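You operate a simulated robot arm through the tools that you are given. There is no shell and no other tool. Be economical: measure what you need, move in short steps, check, and stop when the job is done.

You run a simulated two-armed robot. Do the job below in one go: nothing can be reset, and whatever is moved stays where it is left.

TASK
Take the black box and put it on the fail mat. Take the yellow meter and leave it on top of the square carton. Take the steel bolt from the tail end of belt 1 and put it on the pass mat. Take the short green master and leave it on the top of the bar rack table. Take the white reflector on the top of the wiring bench and put it away on the top of the grey sensor bench. Put the purple box on the mat of the vacuum bed. The order is free. Set down upright: short green master, white reflector.

The check looks at the end state, three seconds after you hand in, the way a careful person would. Anything else that was tipped, shoved, dropped, spilled or broken makes it a failure.

THE ROBOT
Two 7-joint arms with two-finger grippers on one trunk, on a base that drives. Base frame: it is fixed to the floor where the robot stands at the start and does not move with it; the origin is under the middle of the robot, x ahead of it, y to its left, z up. Readings come in mm, degrees, newtons and seconds.
The left shoulder is at the start at [60, 123, 970], the right one opposite. With the tool pointing down near the work surface each hand reaches from about 340 to 800 mm from the robot's upright axis, wherever it stands, measured 20 degrees to its own side. Places, roughly: black box (8x9x5 cm) [800, 0, 800]; fail mat (26x20 cm) [-1100, -2840, 800]; mat of the vacuum bed (26x21 cm) [-1340, -2240, 840]; pass mat (26x20 cm) [-1100, -2560, 800]; purple box (8x10x5 cm) [600, -2000, 800]; short green master [-1500, -5000, 1000]; square carton (20x24x15 cm) [-800, -2500, 900]; steel bolt (12x3x3 cm) [-3900, -4000, 1000]; top of the bar rack table [1100, -7600, 900]; top of the grey sensor bench [-2100, -5200, 900]; white reflector (5x5x8 cm) [600, -1200, 800]; yellow meter [750, 0, 750]. Payload 1.47 kg a hand.
The TCP of each hand is the grasp point between the finger pads, 16 mm short of the fingertips. In the tool frame z runs along the fingers and y along their closing line. The gripper opens to 87 mm. The gripper's body begins 55 mm behind the TCP.
Orientation is that of the tool frame in the base frame, as [roll, pitch, yaw] about the fixed x, y, z axes, in that order (R = Rz(yaw) Ry(pitch) Rx(roll)). With the fingers straight down and closing along the base's y, the tool's x points along the base's -x, its y along +y and its z along -z.

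THE INTERFACE
- The arms move only by the tool drive_tool. It takes "left_moves", "right_moves" or both (then of equal length, played together; a hand with none holds still); each is a list of rows, each a list of 3 entries, a list of its own where there are three numbers: the turn, a rotation vector about the tool's x, y, z in degrees, then the shift along the tool's x, y, z in cm, then the closure in counts, from 0 (fully open) to 255 (shut). In form: [[[ax, ay, az], [dx, dy, dz], fingers], ...]. A call has 1 to 8 rows; each row shifts and turns the commanded pose from where the row before left it, along the tool's axes as they then stand. A row lasts 0.2 s, in which the tool goes at most 50 mm and 8.6 degrees; a call with a longer step from one row to the next is refused whole, and so is a gripper value outside its range. A pose out of reach is approached as far as the arm can. The call stops where the force on the tool passes 40 N (or 10 N more than at its start, if that is more) or the arm is blocked; 0.2 s more then pass. The fingers move at their own pace (about 153 mm/s each) and stop on an object; they squeeze with about 22 N. The grip force told is the motor's: it shows also when the fingers shut on nothing. Time passes only in rows, and 0.2 s behind the last, so rows that do not move let the fingers close. The reply holds the time, the measured pose of the TCP, the force on the tool along the base axes, the opening and the grip force, in the units named above and with some noise, with the torque about the TCP (base axes, N m) and any sound that the robot's microphone picked up.
- Cameras (640 x 400 px; columns grow to the right, rows downward): "scene" is now at [96.9, -1.6, 1549.6]; the picture's right is [-0.12, -0.99, 0.00], its down [-0.68, 0.09, -0.73] and it looks along [0.72, -0.09, -0.69] (base axes); focal length 265 px, centre (320, 200). "left" rides on the left gripper at [73, -12, -90] in its tool frame; the picture's right is [0.16, 0.99, 0.00], its down [-0.72, 0.12, -0.68] and it looks along [-0.67, 0.11, 0.73] (tool axes); focal length 247 px, centre (320, 200). "right" rides on the right gripper at [73, 12, -90] in its tool frame; the picture's right is [-0.16, 0.99, 0.00], its down [-0.72, -0.12, -0.68] and it looks along [-0.67, -0.11, 0.73] (tool axes); focal length 247 px, centre (320, 200). There is no depth. A picture from a camera that has moved, and an enlarged one, comes with that camera's place and axes in the base frame and with its lens. The place of the scene camera against the robot may be out by one fixed shift of up to 25 mm in any direction.
- capture(camera): a new picture of that camera. No time passes.
- raise_lower(by): slides the trunk up (or, below 0, down) by that many mm; the arms and the scene camera ride with it, the base frame stays. It gives what a move gives, with no picture.
- roll_base(legs): drives the robot by 1 to 6 legs, each [ahead, left, turn to the left] in mm, mm and degrees, along the robot's own axes; the way and the turn of a leg run together, so that a leg with both is an arc; at most 1500 mm and 180 degrees a leg. The arms and the cameras ride along, it lands a little off, and it stops where it bumps. It gives what a move gives.
- head_to(pan, tilt): turns the head with the scene camera to pan (to the left, within 120 degrees either way) and tilt (down, from -29 to 69), counted from straight ahead of the robot. It gives what a move gives.
- inspect(camera, box): a new picture of the part [left, top, right, bottom] of that camera's present view, enlarged. No time passes.
- job_done(): hands the job in; it is judged then, once.

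Go step by step. Nothing tells you exact positions but the pictures and the camera data: compare them with the known pose of the tool, close in by small moves and look again before you grip or let go. The budget is 186 turns and 166 pictures, counting those below and the enlarged ones. Unless the task says otherwise, let go and move clear before handing in, and close with one line.

The tools are called after "Request:" as name(argument=value, ...) on one line, values as JSON. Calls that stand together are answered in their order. drive_tool: Moves the arms, as the interface text tells. Its arguments: {"type":"object","properties":{"left_moves":{"type":"array","items":{"type":"array"}},"right_moves":{"type":"array","items":{"type":"array"}}},"required":[]} The other tools are called the same way: raise_lower (by) slides the trunk up or down; roll_base (legs) drives the base; head_to (pan, tilt) turns the head that bears the scene camera; capture (camera) takes a picture; inspect (camera, box) takes an enlarged picture of a part of a camera's view; job_done () hands the job in.

At the start:

```text
time_s: 0.0
left_ee_pos: [570.9, 296.9, 1031.2]
left_orientation: [-180.0, 0.0, 180.0]
left_force: [-0.3, 0.4, -0.2]
left_wrist_torque: [-0.03, 0.0, -0.02]
left_gripper_width: 87.1
left_grasp_force: 0.1
right_ee_pos: [417.8, -200.5, 1111.4]
right_orientation: [179.9, 0.0, 179.9]
right_force: [0.0, 0.5, 0.2]
right_wrist_torque: [-0.03, -0.04, 0.0]
right_gripper_width: 86.9
right_grasp_force: 0.0
trunk travel left (down, up): [-125.0, 105.0]
robot x, y, heading: [-3.3, 0.9, -0.1]
head pan, tilt: [-7.1, 43.5]
```

scene: 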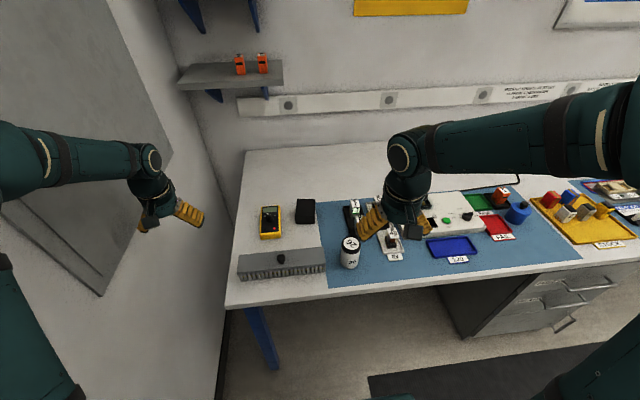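
right: 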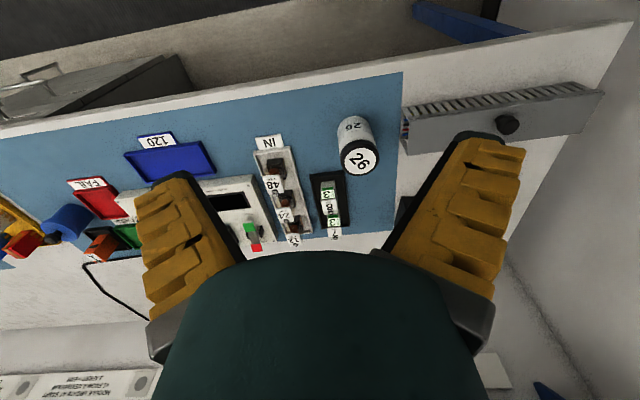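
left: 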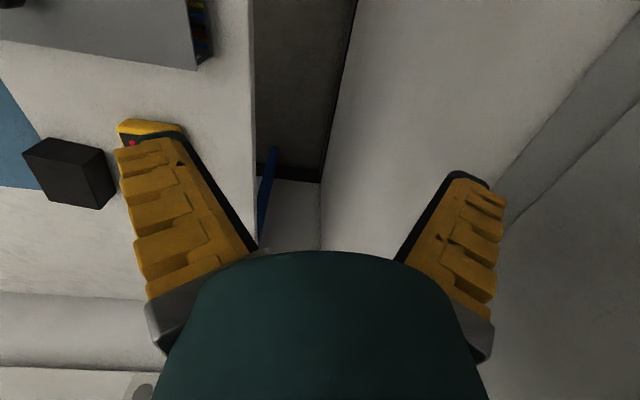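

I see the wiring bench ahead with the yellow meter at about [820,108] and the black box at about [834,-33]. I'll zoom in on both and look to the sides for the driving layout.

Request:
inspect(camera="scene", box=[220, 180, 380, 280])

Request:
head_to(pan=-75, tilt=25)

Request:
capture(camera="scene")

Request:
head_to(pan=-120, tilt=15)

Request:
capture(camera="scene")

```text
4.00 times, centred on (300, 230) of scene
camera zoom: at [96.9, -1.6, 1549.6], right [-0.12, -0.99, 0.0], down [-0.68, 0.09, -0.73], along [0.72, -0.09, -0.69], focal length 1061 px, centre (400, 80)
```

zoom: 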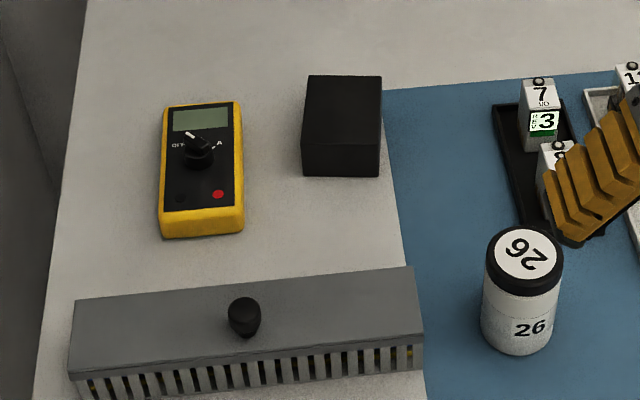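

```text
time_s: 1.4
left_ee_pos: [570.6, 297.9, 1030.3]
left_orientation: [-180.0, 0.0, 179.9]
left_force: [-0.9, -0.2, 0.2]
left_wrist_torque: [0.03, 0.03, -0.04]
left_gripper_width: 87.1
left_grasp_force: 0.1
right_ee_pos: [419.5, -200.7, 1111.9]
right_orientation: [180.0, 0.0, -180.0]
right_force: [-0.1, 0.3, 0.8]
right_wrist_torque: [0.02, 0.0, 0.05]
right_gripper_width: 87.1
right_grasp_force: 0.0
trunk travel left (down, up): [-125.0, 105.0]
robot x, y, heading: [3.9, -0.3, 0.1]
head pan, tilt: [-75.0, 25.0]
```

```text
161 pictures are left
camera scene: at [38.9, -80.4, 1578.0], right [-0.97, -0.26, 0.0], down [-0.11, 0.41, -0.91], along [0.24, -0.88, -0.42], focal length 265 px, centre (320, 200)
```

scene: 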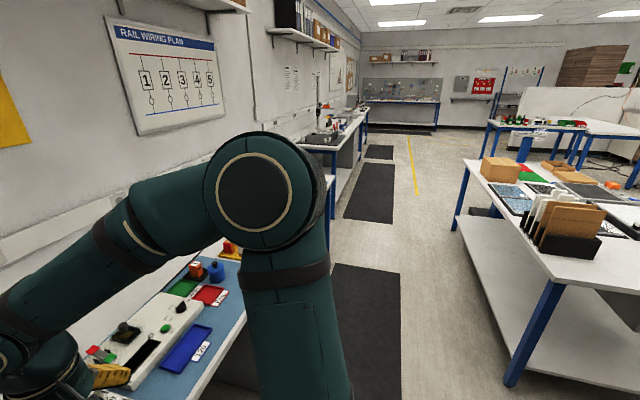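

```text
time_s: 2.5
left_ee_pos: [570.8, 297.5, 1032.8]
left_orientation: [180.0, 0.0, -179.9]
left_force: [0.6, 0.3, 0.3]
left_wrist_torque: [0.01, 0.01, -0.02]
left_gripper_width: 87.3
left_grasp_force: 0.1
right_ee_pos: [419.5, -199.9, 1111.6]
right_orientation: [-180.0, 0.0, 180.0]
right_force: [0.8, -0.1, -1.0]
right_wrist_torque: [-0.02, 0.02, 0.0]
right_gripper_width: 86.7
right_grasp_force: 0.0
trunk travel left (down, up): [-125.0, 105.0]
robot x, y, heading: [-1.5, -3.6, 0.1]
head pan, tilt: [-120.0, 15.0]
```

```text
160 pictures are left
camera scene: at [-31.7, -72.3, 1594.3], right [-0.87, 0.5, 0.0], down [0.13, 0.22, -0.97], along [-0.48, -0.84, -0.26], focal length 265 px, centre (320, 200)
```

scene: 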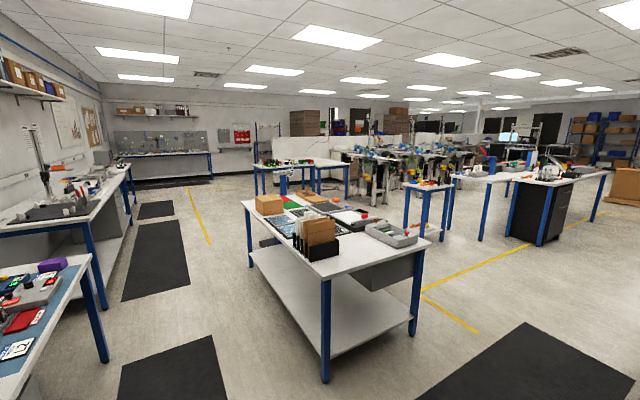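

The island bench with the carton and mats is behind on the right, across a clear aisle. I'll drive up closer to the wiring bench and bring both hands over their objects, high up.

Request:
roll_base(legs=[[180, 0, 0]])

Request:
head_to(pan=0, tilt=50)

Request:
drive_tool(left_moves=[[[0, 0, 0], [-1, -4.5, 1], 0], [[0, 0, 0], [-1, -4.5, 1], 0], [[0, 0, 0], [-1, -4.5, 1], 0], [[0, 0, 0], [-1, -4.5, 1], 0]], right_moves=[[[0, 0, 0], [-3, 2, 2], 0], [[0, 0, 0], [-3, 2, 2], 0], [[0, 0, 0], [-3, 2, 2], 0], [[0, 0, 0], [-3, 2, 2], 0]])

Request:
capture(camera="scene")

Request:
capture(camera="left")

Request:
capture(camera="right")

```text
time_s: 4.0
left_ee_pos: [748.4, 299.4, 1030.2]
left_orientation: [-180.0, 0.0, -179.7]
left_force: [0.8, -0.1, -0.6]
left_wrist_torque: [-0.01, 0.03, 0.0]
left_gripper_width: 87.3
left_grasp_force: 0.0
right_ee_pos: [599.3, -198.1, 1111.0]
right_orientation: [180.0, -0.1, -179.8]
right_force: [1.2, 0.0, 0.0]
right_wrist_torque: [0.04, 0.06, -0.02]
right_gripper_width: 87.0
right_grasp_force: 0.2
trunk travel left (down, up): [-125.0, 105.0]
robot x, y, heading: [179.9, 0.2, 0.1]
head pan, tilt: [-120.0, 15.0]
```

```text
time_s: 6.0
left_ee_pos: [746.9, 299.4, 1031.6]
left_orientation: [180.0, 0.0, -179.8]
left_force: [0.0, -0.6, 0.7]
left_wrist_torque: [-0.01, 0.01, 0.01]
left_gripper_width: 87.1
left_grasp_force: 0.1
right_ee_pos: [597.7, -198.5, 1111.2]
right_orientation: [179.9, 0.0, -179.7]
right_force: [-0.3, 0.0, -0.8]
right_wrist_torque: [-0.02, 0.02, 0.02]
right_gripper_width: 87.2
right_grasp_force: 0.0
trunk travel left (down, up): [-125.0, 105.0]
robot x, y, heading: [174.5, 0.2, 0.0]
head pan, tilt: [0.0, 50.0]
```

```text
time_s: 7.0
left_ee_pos: [788.3, 120.4, 992.5]
left_orientation: [179.9, -0.1, -179.8]
left_force: [0.8, 0.0, -0.7]
left_wrist_torque: [0.02, 0.01, 0.01]
left_gripper_width: 87.0
left_grasp_force: 0.0
right_ee_pos: [720.1, -118.3, 1030.6]
right_orientation: [179.9, -0.1, -179.9]
right_force: [0.4, 0.2, -0.1]
right_wrist_torque: [0.0, 0.07, 0.01]
right_gripper_width: 87.2
right_grasp_force: 0.0
trunk travel left (down, up): [-125.0, 105.0]
robot x, y, heading: [176.9, 1.4, 0.2]
head pan, tilt: [0.0, 50.0]
```

```text
159 pictures are left
camera scene: at [271.3, 8.6, 1540.4], right [0.0, -1.0, 0.0], down [-0.77, 0.0, -0.64], along [0.64, 0.0, -0.77], focal length 265 px, centre (320, 200)
```

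scene: 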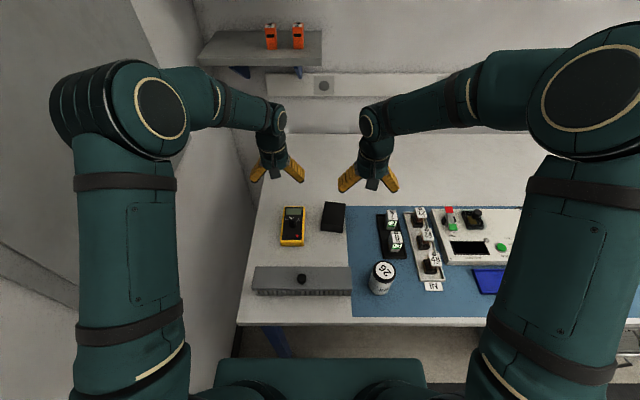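

```text
158 pictures are left
camera left: at [716.0, 107.1, 1082.6], right [-0.16, 0.99, 0.0], down [0.72, 0.12, 0.68], along [0.67, 0.11, -0.73], focal length 247 px, centre (320, 200)
```

left: 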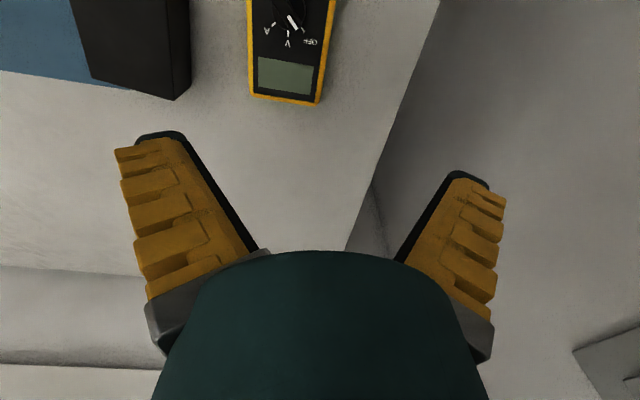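

```text
157 pictures are left
camera right: at [646.4, -105.5, 1120.0], right [0.16, 0.99, 0.0], down [0.72, -0.11, 0.68], along [0.67, -0.11, -0.73], focal length 247 px, centre (320, 200)
```

right: 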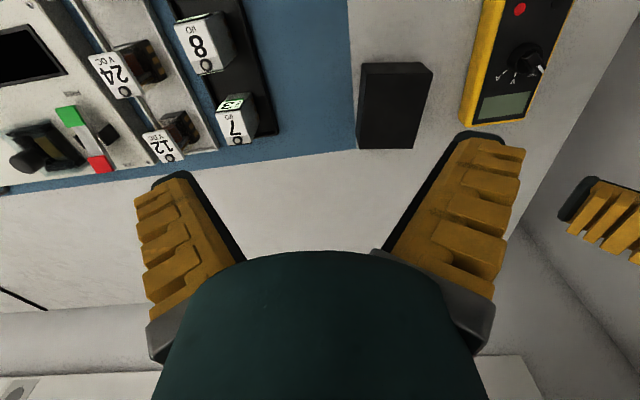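

The wrist views put the meter around [755,87] with its top at z≈820, and the box around [785,-40]. I'll bring the left hand lower over the meter first and look.

Request:
drive_tool(left_moves=[[[0, 0, 0], [1.1, -1.1, 2.5], 0], [[0, 0, 0], [1.1, -1.1, 2.5], 0], [[0, 0, 0], [1.1, -1.1, 2.5], 0], [[0, 0, 0], [0, 0, 0], 0]])

Request:
capture(camera="left")

Request:
inspect(camera="right", box=[320, 20, 560, 170])

```text
time_s: 8.0
left_ee_pos: [756.5, 85.9, 915.7]
left_orientation: [-180.0, 0.0, -179.8]
left_force: [-0.1, 0.3, -0.3]
left_wrist_torque: [0.0, -0.01, -0.03]
left_gripper_width: 86.9
left_grasp_force: 0.1
right_ee_pos: [716.4, -117.2, 1032.0]
right_orientation: [180.0, 0.0, -179.7]
right_force: [-0.2, -0.7, -0.4]
right_wrist_torque: [-0.01, 0.01, -0.02]
right_gripper_width: 87.0
right_grasp_force: 0.2
trunk travel left (down, up): [-125.0, 105.0]
robot x, y, heading: [176.4, -2.0, 0.1]
head pan, tilt: [0.0, 50.0]
```

```text
156 pictures are left
camera left: at [681.1, 74.1, 1007.3], right [-0.16, 0.99, 0.0], down [0.72, 0.12, 0.68], along [0.67, 0.11, -0.73], focal length 247 px, centre (320, 200)
```

left: 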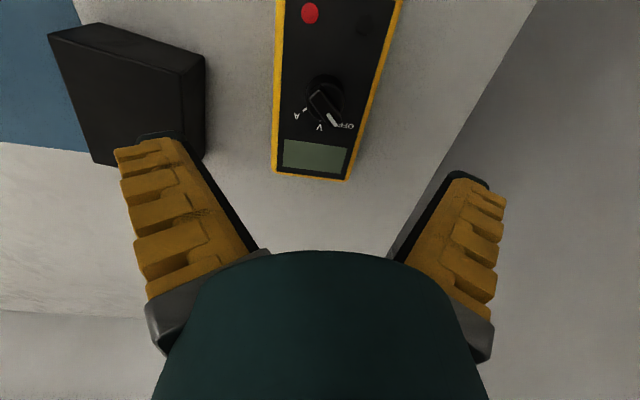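

```text
2.67 times, centred on (440, 95) of right
camera zoom: at [644.7, -105.0, 1121.0], right [0.15, 0.99, 0.0], down [0.72, -0.11, 0.68], along [0.67, -0.11, -0.73], focal length 659 px, centre (0, 480)
```

zoom: 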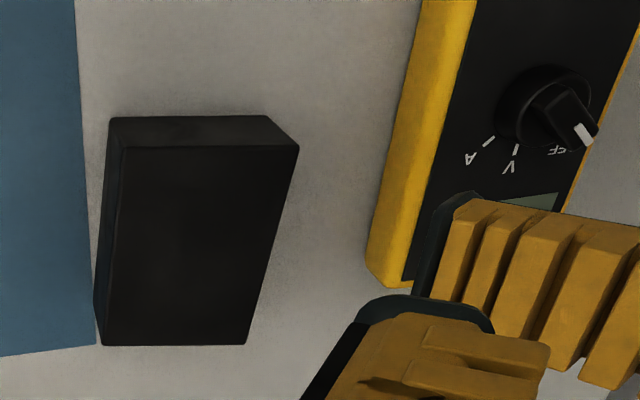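

The meter's far end is at x≈826, its edges at y≈52 and 124, with top z≈817. I'll descend around it to just above its top, then check.

Request:
drive_tool(left_moves=[[[0, 0, 0], [0, 0.25, 3], 0], [[0, 0, 0], [0, 0, 3], 0], [[0, 0, 0], [0, 0, 2], 0], [[0, 0, 0], [0, 0, 0], 0]])

Request:
capture(camera="left")

```text
time_s: 9.0
left_ee_pos: [754.6, 88.9, 836.3]
left_orientation: [180.0, 0.0, -179.7]
left_force: [-0.5, 0.3, 0.0]
left_wrist_torque: [0.01, -0.02, 0.01]
left_gripper_width: 87.1
left_grasp_force: 0.1
right_ee_pos: [718.2, -116.9, 1032.2]
right_orientation: [180.0, 0.0, -179.8]
right_force: [0.4, 0.8, -1.1]
right_wrist_torque: [0.01, 0.0, 0.0]
right_gripper_width: 87.1
right_grasp_force: 0.1
trunk travel left (down, up): [-125.0, 105.0]
robot x, y, heading: [178.7, -1.3, 0.2]
head pan, tilt: [0.0, 50.0]
```

```text
154 pictures are left
camera left: at [681.3, 76.6, 927.3], right [-0.16, 0.99, 0.0], down [0.72, 0.12, 0.68], along [0.67, 0.11, -0.73], focal length 247 px, centre (320, 200)
```

left: 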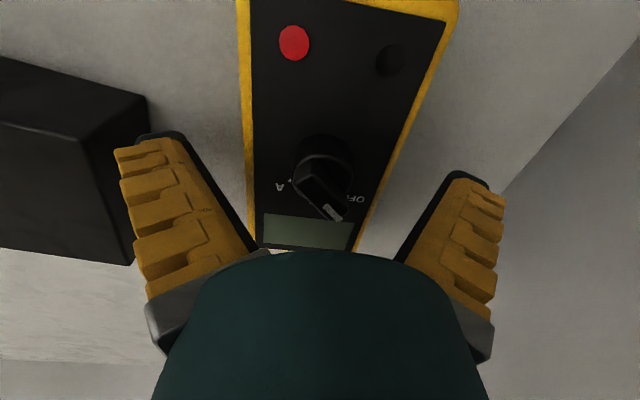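

The meter is centred between the fingers and spans x 682–826. I'll lower in small steps, with the force guard as backup.

Request:
drive_tool(left_moves=[[[0, 0, 0], [0, 0, 0.8], 0], [[0, 0, 0], [0, 0, 0.7], 0], [[0, 0, 0], [0, 0, 0.5], 0], [[0, 0, 0], [0, 0, 0.4], 0], [[0, 0, 0], [0, 0, 0.4], 0], [[0, 0, 0], [0, 0, 0.3], 0]])

Request:
capture(camera="left")

```text
time_s: 10.4
left_ee_pos: [755.5, 87.6, 805.4]
left_orientation: [180.0, 0.0, -179.8]
left_force: [0.1, -2.5, 3.2]
left_wrist_torque: [-0.08, -0.07, -0.02]
left_gripper_width: 87.7
left_grasp_force: 0.1
right_ee_pos: [717.4, -118.6, 1032.4]
right_orientation: [-180.0, 0.0, -179.7]
right_force: [-0.3, 0.0, 0.1]
right_wrist_torque: [0.0, 0.0, 0.0]
right_gripper_width: 86.8
right_grasp_force: 0.0
trunk travel left (down, up): [-125.0, 105.0]
robot x, y, heading: [182.9, 3.1, 0.4]
head pan, tilt: [0.0, 50.0]
```

```text
153 pictures are left
camera left: at [681.9, 76.7, 896.7], right [-0.16, 0.99, 0.0], down [0.72, 0.12, 0.68], along [0.67, 0.11, -0.73], focal length 247 px, centre (320, 200)
```

left: 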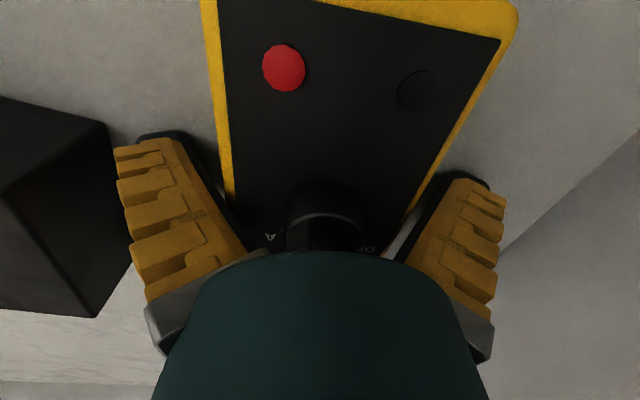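

The fingers straddle the meter with a light touch, so I'll close on it.

Request:
drive_tool(left_moves=[[[0, 0, 0], [0, 0, 0], 255], [[0, 0, 0], [0, 0, 0], 255], [[0, 0, 0], [0, 0, 0], 255], [[0, 0, 0], [0, 0, -0.3], 255], [[0, 0, 0], [0, 0, -1], 255]])

Request:
capture(camera="left")

```text
time_s: 11.6
left_ee_pos: [753.8, 89.7, 818.7]
left_orientation: [179.9, -0.1, -179.9]
left_force: [-1.6, -0.7, 0.1]
left_wrist_torque: [-0.01, 0.07, -0.02]
left_gripper_width: 75.5
left_grasp_force: 22.1
right_ee_pos: [717.7, -117.0, 1031.6]
right_orientation: [180.0, 0.0, -179.8]
right_force: [1.2, -0.4, 0.4]
right_wrist_torque: [0.03, 0.0, -0.02]
right_gripper_width: 86.9
right_grasp_force: 0.0
trunk travel left (down, up): [-125.0, 105.0]
robot x, y, heading: [178.1, -2.5, 0.2]
head pan, tilt: [0.0, 50.0]
```

```text
152 pictures are left
camera left: at [680.8, 77.1, 909.0], right [-0.16, 0.99, 0.0], down [0.73, 0.12, 0.68], along [0.67, 0.11, -0.73], focal length 247 px, centre (320, 200)
```

left: 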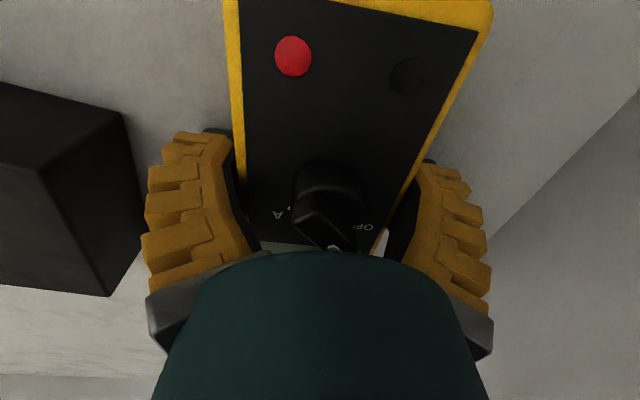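

The meter is held at 75.5 mm. I'll lift it and move it aside while the right hand comes over the black box.

Request:
drive_tool(left_moves=[[[0, 0, 0], [0, 0, -4.5], 255], [[0, 0, 0], [0, 0, -4.5], 255], [[0, 0, 0], [0, 0, -4.5], 255], [[0, 0, 0], [1, 3.5, -3], 255], [[0, 0, 0], [1, 4, 0], 255], [[0, 0, 0], [1, 4, 0], 255], [[0, 0, 0], [0, 3, 0], 255], [[0, 0, 0], [0, 0, 0], 255]], right_moves=[[[0, 0, 0], [0, 0, 0], 0], [[0, 0, 0], [0, 0, 0], 0], [[0, 0, 0], [-1, 0, 0], 0], [[0, 0, 0], [-1, 1, 1], 0], [[0, 0, 0], [-1, 2, 3], 0], [[0, 0, 0], [-1, 2, 3], 0], [[0, 0, 0], [-1, 2, 3], 0], [[0, 0, 0], [0, 0, 0], 0]])

Request:
capture(camera="right")

Request:
capture(camera="scene")

```text
time_s: 13.4
left_ee_pos: [724.1, 234.8, 985.2]
left_orientation: [-179.9, 0.0, -179.9]
left_force: [-0.3, 0.1, -3.7]
left_wrist_torque: [-0.01, -0.03, -0.03]
left_gripper_width: 73.7
left_grasp_force: 22.0
right_ee_pos: [768.9, -48.0, 931.4]
right_orientation: [180.0, 0.0, -179.8]
right_force: [0.1, -0.4, -0.1]
right_wrist_torque: [0.03, 0.0, -0.03]
right_gripper_width: 86.9
right_grasp_force: 0.1
trunk travel left (down, up): [-125.0, 105.0]
robot x, y, heading: [176.0, 1.1, 0.6]
head pan, tilt: [0.0, 50.0]
```

```text
151 pictures are left
camera right: at [695.0, -36.0, 1020.7], right [0.16, 0.99, 0.0], down [0.72, -0.11, 0.68], along [0.67, -0.11, -0.73], focal length 247 px, centre (320, 200)
```

right: 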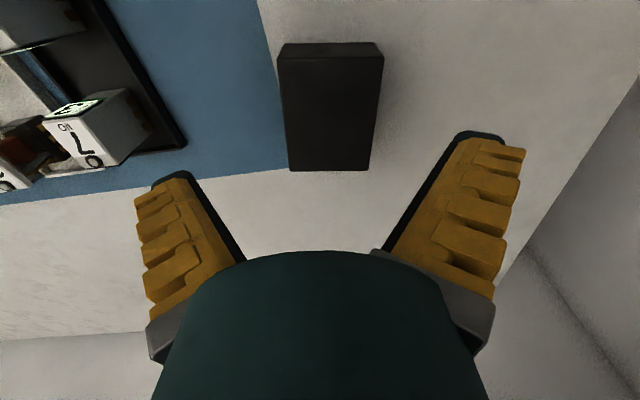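

```text
150 pictures are left
camera scene: at [269.3, 8.4, 1540.6], right [0.0, -1.0, 0.0], down [-0.77, 0.0, -0.64], along [0.64, 0.0, -0.77], focal length 265 px, centre (320, 200)
```

scene: 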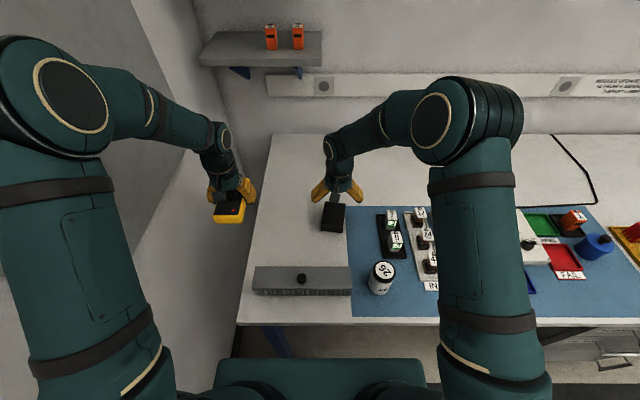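

The black box centres near [790,-43], yawed about -8°. I'll align the right hand with it and descend to just above.

Request:
drive_tool(right_moves=[[[0, 0, 0], [-2, 0.4, 2], 0], [[0, 0, 8.3], [0, 0, 0], 0], [[0, 0, 0], [0, 0, 2], 0], [[0, 0, 0], [0, 0, 2], 0], [[0, 0, 0], [0, 0, 0], 0]])

Request:
capture(camera="right")

```text
time_s: 14.6
left_ee_pos: [725.4, 234.4, 984.6]
left_orientation: [-179.9, 0.0, -179.8]
left_force: [0.7, 0.6, -4.8]
left_wrist_torque: [0.02, -0.01, 0.0]
left_gripper_width: 73.4
left_grasp_force: 22.2
right_ee_pos: [786.5, -43.3, 871.1]
right_orientation: [-180.0, 0.0, 171.8]
right_force: [0.1, -0.6, -0.4]
right_wrist_torque: [-0.01, 0.0, 0.0]
right_gripper_width: 87.3
right_grasp_force: 0.0
trunk travel left (down, up): [-125.0, 105.0]
robot x, y, heading: [176.6, 0.7, 0.3]
head pan, tilt: [0.0, 50.0]
```

```text
149 pictures are left
camera right: at [716.8, -21.2, 960.5], right [0.3, 0.95, 0.0], down [0.7, -0.22, 0.68], along [0.65, -0.2, -0.73], focal length 247 px, centre (320, 200)
```

right: 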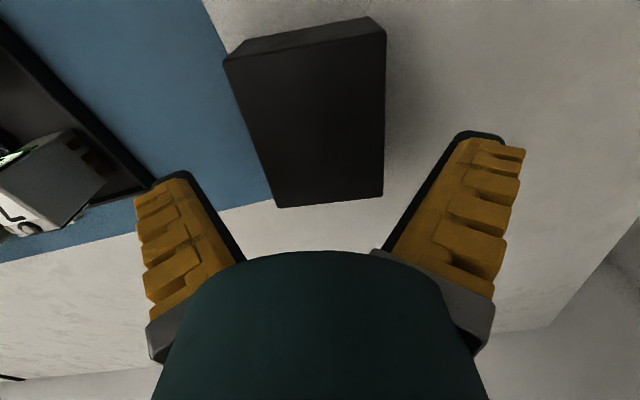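

The yaw now matches and the box sits about 2.5 mm off centre. I'll correct that, lower to just above the box top and look again.

Request:
drive_tool(right_moves=[[[0, 0, 0], [-0.3, -0.25, 0.8], 0], [[0, 0, 0], [0, 0, 0.8], 0], [[0, 0, 0], [0, 0, 0], 0]])

Request:
capture(camera="right")

```text
time_s: 15.4
left_ee_pos: [726.2, 233.7, 984.3]
left_orientation: [179.9, -0.1, -179.9]
left_force: [0.2, -1.2, -4.0]
left_wrist_torque: [0.01, 0.0, -0.01]
left_gripper_width: 73.7
left_grasp_force: 21.6
right_ee_pos: [790.1, -47.8, 854.6]
right_orientation: [-180.0, 0.0, 172.0]
right_force: [0.3, 0.3, -0.1]
right_wrist_torque: [-0.02, -0.01, 0.01]
right_gripper_width: 87.1
right_grasp_force: 0.1
trunk travel left (down, up): [-125.0, 105.0]
robot x, y, heading: [175.6, 1.4, 0.0]
head pan, tilt: [0.0, 50.0]
```

```text
148 pictures are left
camera right: at [719.8, -24.0, 944.4], right [0.3, 0.96, 0.0], down [0.7, -0.22, 0.68], along [0.65, -0.2, -0.73], focal length 247 px, centre (320, 200)
```

right: 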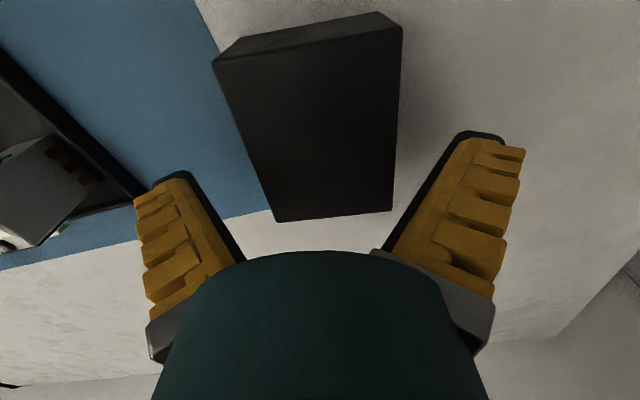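

The box is centred within about 1 mm with its top at z≈827. I'll descend carefully around it and close.

Request:
drive_tool(right_moves=[[[0, 0, 0], [0, 0.1, 0.8], 0], [[0, 0, 0], [0, 0, 0.8], 0], [[0, 0, 0], [0, 0, 0.8], 0], [[0, 0, 0], [0, 0, 0.8], 0], [[0, 0, 0], [0, 0, 0.8], 0], [[0, 0, 0], [0, 0, 0.8], 0]])

Request:
capture(camera="right")

```text
time_s: 16.8
left_ee_pos: [724.1, 234.1, 983.9]
left_orientation: [-180.0, 0.0, -179.8]
left_force: [-0.8, 0.1, -4.3]
left_wrist_torque: [-0.02, -0.02, -0.02]
left_gripper_width: 73.6
left_grasp_force: 21.6
right_ee_pos: [790.3, -44.4, 809.1]
right_orientation: [179.9, 0.2, 171.9]
right_force: [-1.2, 1.8, 20.0]
right_wrist_torque: [-0.18, -0.36, -0.02]
right_gripper_width: 92.1
right_grasp_force: 9.5
trunk travel left (down, up): [-125.0, 105.0]
robot x, y, heading: [179.9, 0.2, 0.1]
head pan, tilt: [0.0, 50.0]
```

```text
147 pictures are left
camera right: at [719.8, -22.5, 898.5], right [0.3, 0.96, 0.0], down [0.7, -0.22, 0.68], along [0.65, -0.2, -0.73], focal length 247 px, centre (320, 200)
```

right: 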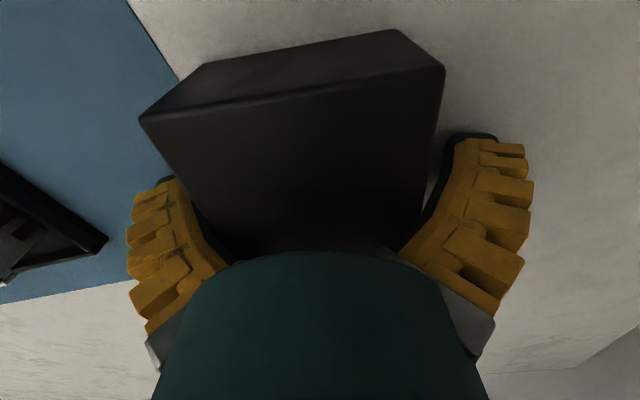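

The fingers straddle the box and the tips touch the table at about z 792. I'll ease up slightly, close and lift a little.

Request:
drive_tool(right_moves=[[[0, 0, 0], [0, 0, -0.4], 0], [[0, 0, 0], [0, 0, 0], 255], [[0, 0, 0], [0, 0, 0], 255], [[0, 0, 0], [0, 0, 0], 255], [[0, 0, 0], [0, 0, -0.5], 255], [[0, 0, 0], [0, 0, -2], 255], [[0, 0, 0], [0, 0, -3], 255]])

Request:
capture(camera="right")

```text
time_s: 18.4
left_ee_pos: [725.9, 234.9, 983.9]
left_orientation: [-180.0, 0.0, -179.8]
left_force: [0.0, -0.6, -2.9]
left_wrist_torque: [0.01, -0.02, -0.01]
left_gripper_width: 73.6
left_grasp_force: 22.6
right_ee_pos: [790.6, -47.0, 867.3]
right_orientation: [-179.9, 0.0, 171.8]
right_force: [0.0, 0.3, -3.1]
right_wrist_torque: [0.01, -0.05, 0.01]
right_gripper_width: 71.1
right_grasp_force: 22.1
trunk travel left (down, up): [-125.0, 105.0]
robot x, y, heading: [178.4, -0.4, 0.3]
head pan, tilt: [0.0, 50.0]
```

```text
146 pictures are left
camera right: at [720.1, -24.1, 956.1], right [0.3, 0.95, 0.0], down [0.7, -0.22, 0.68], along [0.65, -0.2, -0.73], focal length 247 px, centre (320, 200)
```

right: 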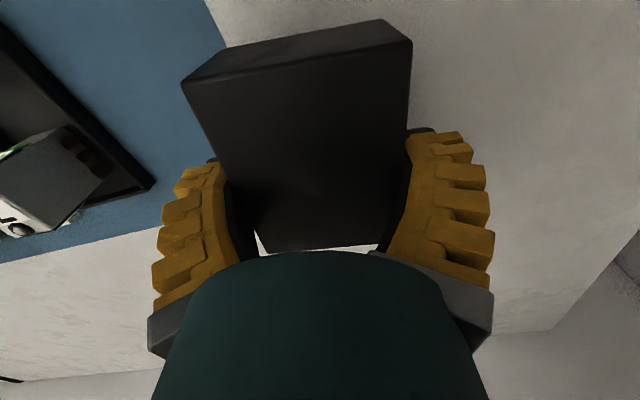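

The black box is held at 71 mm. I'll raise both hands and tuck them in for driving.

Request:
drive_tool(left_moves=[[[0, 0, 0], [1, 0, -3], 255], [[0, 0, 0], [2, 0, -3], 255], [[0, 0, 0], [2, 0, -2], 255], [[0, 0, 0], [2, -1, 0], 255], [[0, 0, 0], [2, -1, 0], 255], [[0, 0, 0], [2, 0, 0], 255], [[0, 0, 0], [2, 0, 0], 255], [[0, 0, 0], [0, 0, 0], 255]], right_moves=[[[0, 0, -8.3], [0, 0, -4], 255], [[0, 0, 0], [0, 0, -4.5], 255], [[0, 0, 0], [0, 0, -4.5], 255], [[0, 0, 0], [3.8, -2, -2], 255], [[0, 0, 0], [3.8, -2.5, -2], 255], [[0, 0, 0], [3.8, -2.5, -1], 255], [[0, 0, 0], [3.8, -2.5, 0], 255], [[0, 0, 0], [3.8, -2.5, 0], 255]])

Request:
head_to(pan=0, tilt=40)

Request:
capture(camera="scene")

```text
time_s: 20.2
left_ee_pos: [594.4, 214.3, 1062.8]
left_orientation: [-180.0, -0.1, -179.8]
left_force: [0.8, 0.2, -3.8]
left_wrist_torque: [-0.02, -0.01, 0.01]
left_gripper_width: 73.7
left_grasp_force: 21.8
right_ee_pos: [598.8, -167.8, 1047.3]
right_orientation: [-180.0, 0.1, -179.8]
right_force: [-1.1, -0.7, -2.4]
right_wrist_torque: [-0.01, -0.06, -0.06]
right_gripper_width: 71.4
right_grasp_force: 22.3
trunk travel left (down, up): [-125.0, 105.0]
robot x, y, heading: [180.7, -0.5, 0.2]
head pan, tilt: [0.0, 50.0]
```

```text
time_s: 20.9
left_ee_pos: [595.9, 214.2, 1062.7]
left_orientation: [180.0, 0.0, -180.0]
left_force: [0.2, -0.1, -3.4]
left_wrist_torque: [0.02, -0.03, -0.02]
left_gripper_width: 73.8
left_grasp_force: 22.0
right_ee_pos: [600.6, -165.3, 1046.1]
right_orientation: [-180.0, -0.1, -179.8]
right_force: [-0.4, 0.1, -2.7]
right_wrist_torque: [-0.02, -0.01, 0.0]
right_gripper_width: 71.2
right_grasp_force: 21.6
trunk travel left (down, up): [-125.0, 105.0]
robot x, y, heading: [174.4, -2.0, 0.1]
head pan, tilt: [0.0, 40.0]
```

```text
145 pictures are left
camera scene: at [278.2, 9.2, 1554.6], right [0.0, -1.0, 0.0], down [-0.64, 0.0, -0.77], along [0.77, 0.0, -0.64], focal length 265 px, centre (320, 200)
```

scene: 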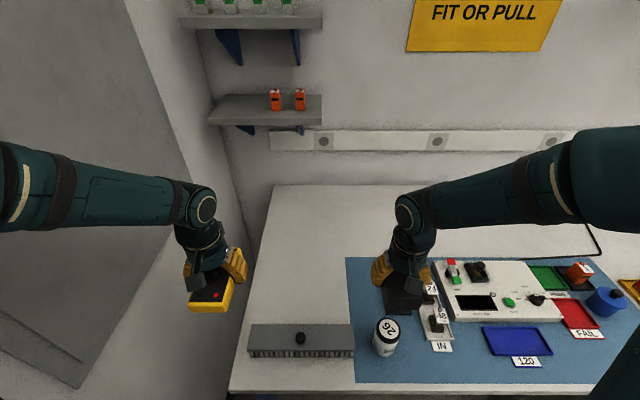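

Both items are held. I'll back away from the bench and turn right into the aisle, then look along it.

Request:
roll_base(legs=[[-310, 0, 0], [0, 0, -90]])

Request:
head_to(pan=0, tilt=20)

Request:
capture(camera="scene")

```text
time_s: 26.8
left_ee_pos: [83.9, -420.1, 1062.0]
left_orientation: [179.9, 0.0, 90.0]
left_force: [0.1, -0.3, -3.7]
left_wrist_torque: [0.01, -0.01, -0.03]
left_gripper_width: 73.5
left_grasp_force: 22.1
right_ee_pos: [-298.7, -422.9, 1045.8]
right_orientation: [179.9, 0.0, 90.0]
right_force: [-0.7, -0.3, -2.2]
right_wrist_torque: [-0.03, 0.02, -0.02]
right_gripper_width: 71.4
right_grasp_force: 21.4
trunk travel left (down, up): [-125.0, 105.0]
robot x, y, heading: [-128.1, -3.7, -89.9]
head pan, tilt: [0.0, 40.0]
```

```text
time_s: 27.7
left_ee_pos: [82.1, -418.1, 1063.2]
left_orientation: [-180.0, 0.0, 90.0]
left_force: [0.4, -0.2, -3.5]
left_wrist_torque: [0.01, 0.02, 0.0]
left_gripper_width: 73.5
left_grasp_force: 22.4
right_ee_pos: [-298.6, -422.6, 1045.5]
right_orientation: [-180.0, -0.1, 90.0]
right_force: [-0.5, 0.8, -2.4]
right_wrist_torque: [0.0, -0.04, 0.05]
right_gripper_width: 71.0
right_grasp_force: 21.9
trunk travel left (down, up): [-125.0, 105.0]
robot x, y, heading: [-127.7, -3.9, -89.9]
head pan, tilt: [0.0, 20.0]
```

```text
144 pictures are left
camera scene: at [-125.3, -95.6, 1586.0], right [-1.0, 0.0, 0.0], down [0.0, 0.34, -0.94], along [0.0, -0.94, -0.34], focal length 265 px, centre (320, 200)
```

scene: 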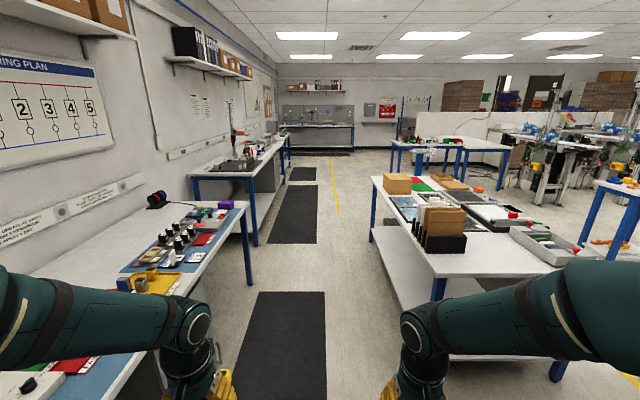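

The aisle is clear. I'll drive down it to the carton and turn to face the island bench.

Request:
roll_base(legs=[[1200, 0, 0], [1130, 0, 0], [0, 0, -90]])

Request:
head_to(pan=0, tilt=35)

Request:
capture(camera="scene")

```text
time_s: 43.0
left_ee_pos: [-540.4, -2550.3, 1062.9]
left_orientation: [-180.0, -0.1, 0.1]
left_force: [-0.4, -0.7, -3.5]
left_wrist_torque: [0.0, 0.02, 0.0]
left_gripper_width: 73.1
left_grasp_force: 22.0
right_ee_pos: [-546.7, -2168.7, 1045.3]
right_orientation: [180.0, 0.0, 0.2]
right_force: [0.6, 0.9, -2.2]
right_wrist_torque: [0.0, 0.01, -0.02]
right_gripper_width: 71.0
right_grasp_force: 22.3
trunk travel left (down, up): [-125.0, 105.0]
robot x, y, heading: [-123.8, -2335.0, -179.7]
head pan, tilt: [0.0, 20.0]
```

```text
time_s: 43.7
left_ee_pos: [-542.0, -2549.0, 1062.8]
left_orientation: [-179.9, 0.0, 0.2]
left_force: [-1.1, -0.7, -3.9]
left_wrist_torque: [0.01, 0.01, -0.02]
left_gripper_width: 72.9
left_grasp_force: 22.1
right_ee_pos: [-547.0, -2167.4, 1046.3]
right_orientation: [180.0, 0.0, 0.3]
right_force: [0.0, -0.6, -2.7]
right_wrist_torque: [0.0, 0.02, -0.02]
right_gripper_width: 71.1
right_grasp_force: 22.3
trunk travel left (down, up): [-125.0, 105.0]
robot x, y, heading: [-125.0, -2341.0, -179.9]
head pan, tilt: [0.0, 35.0]
```

```text
143 pictures are left
camera scene: at [-217.5, -2327.4, 1562.3], right [0.0, 1.0, 0.0], down [0.57, 0.0, -0.82], along [-0.82, 0.0, -0.57], focal length 265 px, centre (320, 200)
```

scene: 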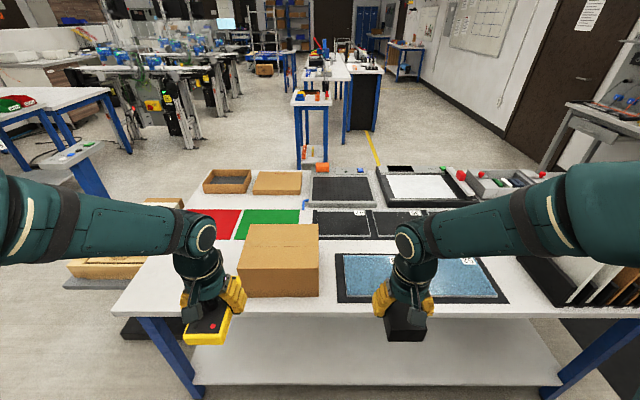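

I see the carton ahead on the island bench near its front edge, with the red and green mats behind it. I'll zoom in on the carton.

Request:
inspect(camera="scene", box=[160, 180, 400, 330])

Request:
capture(camera="left")

```text
2.67 times, centred on (280, 255) of scene
camera zoom: at [-217.5, -2327.4, 1562.3], right [0.0, 1.0, 0.0], down [0.57, 0.0, -0.82], along [-0.82, 0.0, -0.57], focal length 707 px, centre (427, 53)
```

zoom: 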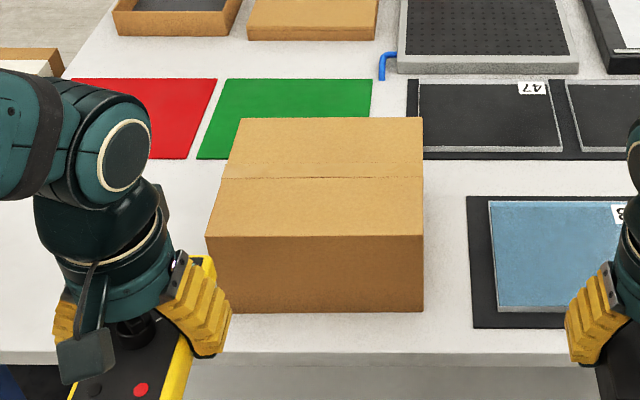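

```text
141 pictures are left
camera left: at [-469.2, -2537.9, 1153.9], right [0.16, -0.99, 0.0], down [-0.72, -0.12, 0.68], along [-0.67, -0.11, -0.73], focal length 247 px, centre (320, 200)
```

left: 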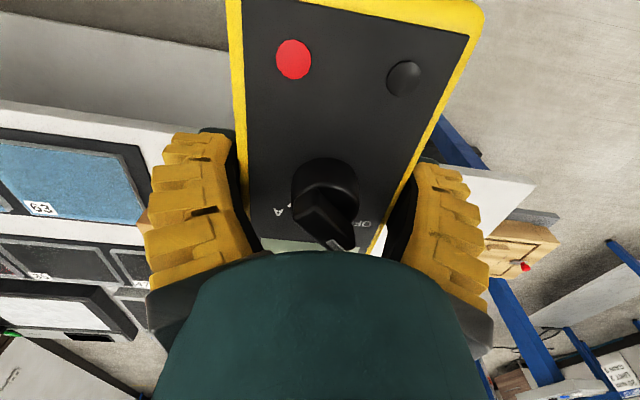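

The carton top spans about x -757…-957, y -2576…-2332, at z≈940. I'll roll 200 mm closer and bring the meter over it.

Request:
roll_base(legs=[[200, 0, 0]])

Request:
drive_tool(left_moves=[[[0, 0, 0], [-2.5, -2, 0.5], 255], [[0, 0, 0], [-2.5, -2, 0.5], 255], [[0, 0, 0], [-2.5, -2, 0.5], 255], [[0, 0, 0], [-2.5, -2, 0.5], 255], [[0, 0, 0], [-1.5, -1.5, 0.5], 255], [[0, 0, 0], [0, 0, 0], 255]])

Request:
capture(camera="left")

Request:
capture(camera="scene")

```text
time_s: 45.3
left_ee_pos: [-742.3, -2551.1, 1062.6]
left_orientation: [-179.9, -0.1, 0.3]
left_force: [-0.8, 0.5, -3.7]
left_wrist_torque: [-0.01, 0.03, 0.0]
left_gripper_width: 73.1
left_grasp_force: 22.0
right_ee_pos: [-747.4, -2168.8, 1046.1]
right_orientation: [180.0, -0.1, 0.3]
right_force: [-0.5, -0.8, -3.3]
right_wrist_torque: [-0.03, 0.03, 0.0]
right_gripper_width: 71.2
right_grasp_force: 21.8
trunk travel left (down, up): [-125.0, 105.0]
robot x, y, heading: [-323.6, -2335.9, -179.6]
head pan, tilt: [0.0, 35.0]
```

```text
time_s: 46.7
left_ee_pos: [-856.5, -2457.5, 1037.4]
left_orientation: [180.0, 0.0, 0.3]
left_force: [0.5, 0.4, -3.3]
left_wrist_torque: [-0.01, 0.02, -0.01]
left_gripper_width: 72.7
left_grasp_force: 21.8
right_ee_pos: [-746.8, -2170.5, 1046.2]
right_orientation: [-180.0, 0.1, 0.3]
right_force: [0.4, 0.2, -2.4]
right_wrist_torque: [0.01, 0.0, 0.0]
right_gripper_width: 71.2
right_grasp_force: 22.0
trunk travel left (down, up): [-125.0, 105.0]
robot x, y, heading: [-327.0, -2336.3, -179.8]
head pan, tilt: [0.0, 35.0]
```

```text
140 pictures are left
camera left: at [-784.3, -2445.0, 1128.8], right [0.16, -0.99, 0.0], down [-0.72, -0.12, 0.68], along [-0.67, -0.11, -0.73], focal length 247 px, centre (320, 200)
```

left: 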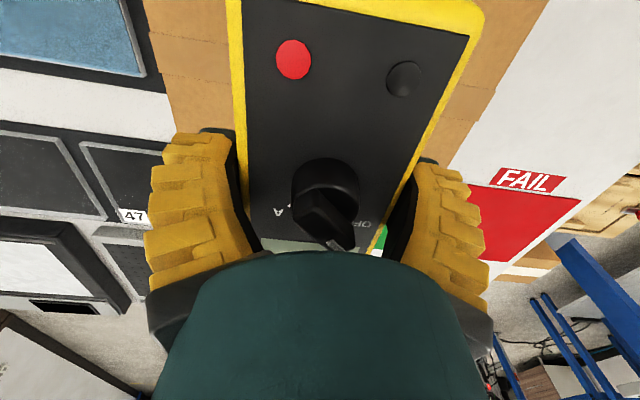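

```text
139 pictures are left
camera scene: at [-417.3, -2328.6, 1562.3], right [-0.01, 1.0, 0.0], down [0.57, 0.0, -0.82], along [-0.82, 0.0, -0.57], focal length 265 px, centre (320, 200)
```

scene: 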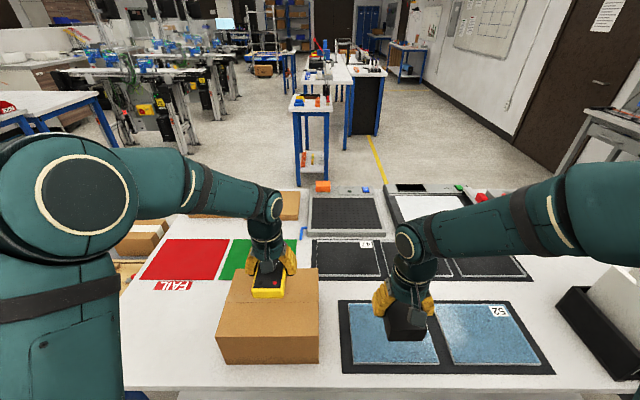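

The meter is centred over the carton top. I'll lower it to light contact.

Request:
drive_tool(left_moves=[[[0, 0, 0], [0, 0, 3], 255], [[0, 0, 0], [0, 0, 2.5], 255], [[0, 0, 0], [0, 0, 1.2], 255], [[0, 0, 0], [0, 0, 0.5], 255], [[0, 0, 0], [0, 0, 0.3], 255], [[0, 0, 0], [0, 0, 0.3], 255], [[0, 0, 0], [0, 0, 0], 255]])

Request:
inspect(camera="scene", box=[200, 220, 360, 380])

```text
time_s: 48.3
left_ee_pos: [-856.6, -2456.4, 960.5]
left_orientation: [180.0, 0.0, 0.2]
left_force: [-2.3, -1.2, 3.8]
left_wrist_torque: [-0.08, -0.52, -0.1]
left_gripper_width: 73.2
left_grasp_force: 21.9
right_ee_pos: [-746.0, -2169.7, 1047.0]
right_orientation: [-179.9, 0.0, 0.4]
right_force: [0.1, 0.5, -2.5]
right_wrist_torque: [-0.01, 0.01, 0.0]
right_gripper_width: 71.0
right_grasp_force: 21.4
trunk travel left (down, up): [-125.0, 105.0]
robot x, y, heading: [-324.8, -2333.8, -179.7]
head pan, tilt: [0.0, 35.0]
```

```text
2.50 times, centred on (280, 300) of scene
camera zoom: at [-417.3, -2328.4, 1562.3], right [-0.01, 1.0, 0.0], down [0.57, 0.0, -0.82], along [-0.82, 0.0, -0.57], focal length 663 px, centre (420, -50)
```

zoom: 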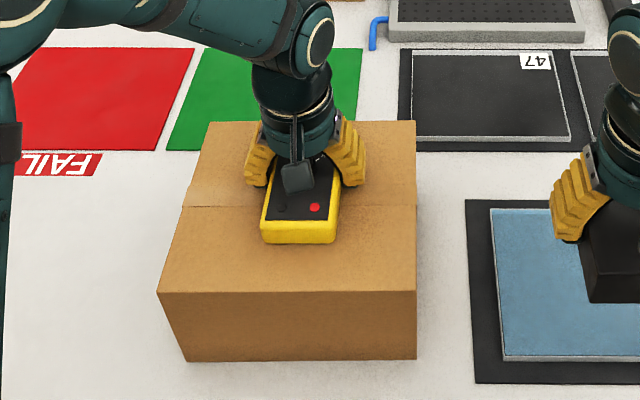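

The meter has contact on the carton top, well within its edges. I'll release and rise.

Request:
drive_tool(left_moves=[[[0, 0, 0], [0, 0, 0.2], 255], [[0, 0, 0], [0, 0, 0], 200], [[0, 0, 0], [0, 0, 0], 0], [[0, 0, 0], [0, 0, 0], 0], [[0, 0, 0], [0, 0, -2], 0], [[0, 0, 0], [0, 0, -4], 0], [[0, 0, 0], [0, 0, -4], 0], [[0, 0, 0], [2, 0, -2], 0]])

Request:
inspect(camera="scene", box=[120, 180, 440, 380])

```text
time_s: 50.1
left_ee_pos: [-836.4, -2457.8, 1079.4]
left_orientation: [-180.0, -0.1, 0.3]
left_force: [0.8, 0.4, 0.5]
left_wrist_torque: [0.0, 0.0, 0.0]
left_gripper_width: 86.7
left_grasp_force: 0.1
right_ee_pos: [-745.8, -2168.8, 1047.1]
right_orientation: [-180.0, 0.0, 0.3]
right_force: [0.4, 0.7, -2.3]
right_wrist_torque: [0.0, 0.05, 0.04]
right_gripper_width: 71.3
right_grasp_force: 22.0
trunk travel left (down, up): [-125.0, 105.0]
robot x, y, heading: [-321.3, -2337.7, -179.8]
head pan, tilt: [0.0, 35.0]
```

```text
2.00 times, centred on (280, 280) of scene
camera zoom: at [-416.1, -2328.4, 1562.4], right [-0.01, 1.0, 0.0], down [0.57, 0.0, -0.82], along [-0.82, 0.0, -0.57], focal length 530 px, centre (400, 40)
```

zoom: 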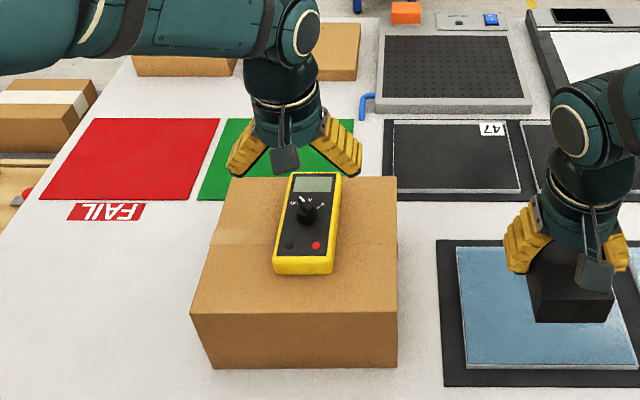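

The meter rests well on the carton. I'll pull the right hand back clear of the meter, then strafe left towards the fail mat.

Request:
drive_tool(left_moves=[[[0, 0, 0], [4, 0, 0], 0], [[0, 0, 0], [4, 0, 0], 0], [[0, 0, 0], [4, 0, 0], 0]], right_moves=[[[0, 0, 0], [3, 0, -2], 255], [[0, 0, 0], [3, 0, -1], 255], [[0, 0, 0], [3, 0, 0], 255]])

Request:
roll_base(legs=[[0, 700, 0]])

Request:
capture(camera="scene")

```text
time_s: 50.9
left_ee_pos: [-714.5, -2455.2, 1079.7]
left_orientation: [-179.9, 0.1, 0.3]
left_force: [0.5, 0.9, 1.0]
left_wrist_torque: [0.03, 0.03, 0.0]
left_gripper_width: 86.9
left_grasp_force: 0.0
right_ee_pos: [-653.9, -2167.9, 1077.7]
right_orientation: [180.0, 0.1, 0.2]
right_force: [1.2, -0.6, -2.4]
right_wrist_torque: [-0.03, 0.06, 0.01]
right_gripper_width: 71.3
right_grasp_force: 21.8
trunk travel left (down, up): [-125.0, 105.0]
robot x, y, heading: [-323.6, -2336.8, -179.7]
head pan, tilt: [0.0, 35.0]
```

```text
time_s: 57.5
left_ee_pos: [-712.7, -3156.8, 1078.3]
left_orientation: [179.9, 0.0, 0.4]
left_force: [-0.5, -0.1, 0.2]
left_wrist_torque: [0.01, 0.01, -0.01]
left_gripper_width: 87.1
left_grasp_force: 0.2
right_ee_pos: [-653.4, -2869.7, 1076.7]
right_orientation: [180.0, -0.1, 0.3]
right_force: [-0.8, 0.6, -2.2]
right_wrist_torque: [0.0, 0.02, 0.0]
right_gripper_width: 71.1
right_grasp_force: 21.5
trunk travel left (down, up): [-125.0, 105.0]
robot x, y, heading: [-321.8, -3039.4, -179.7]
head pan, tilt: [0.0, 35.0]
```

```text
136 pictures are left
camera scene: at [-413.7, -3029.1, 1562.3], right [0.0, 1.0, 0.0], down [0.57, 0.0, -0.82], along [-0.82, 0.0, -0.57], focal length 265 px, centre (320, 200)
```

scene: 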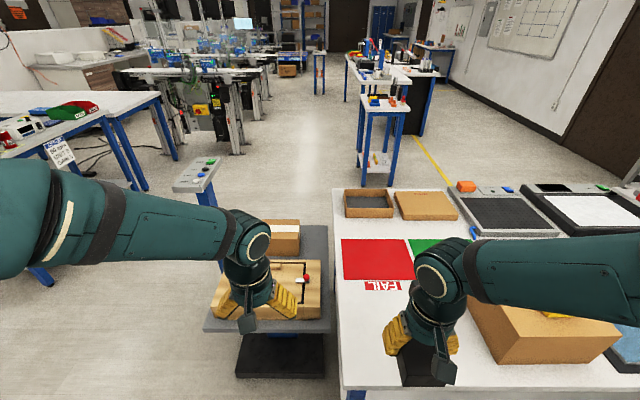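

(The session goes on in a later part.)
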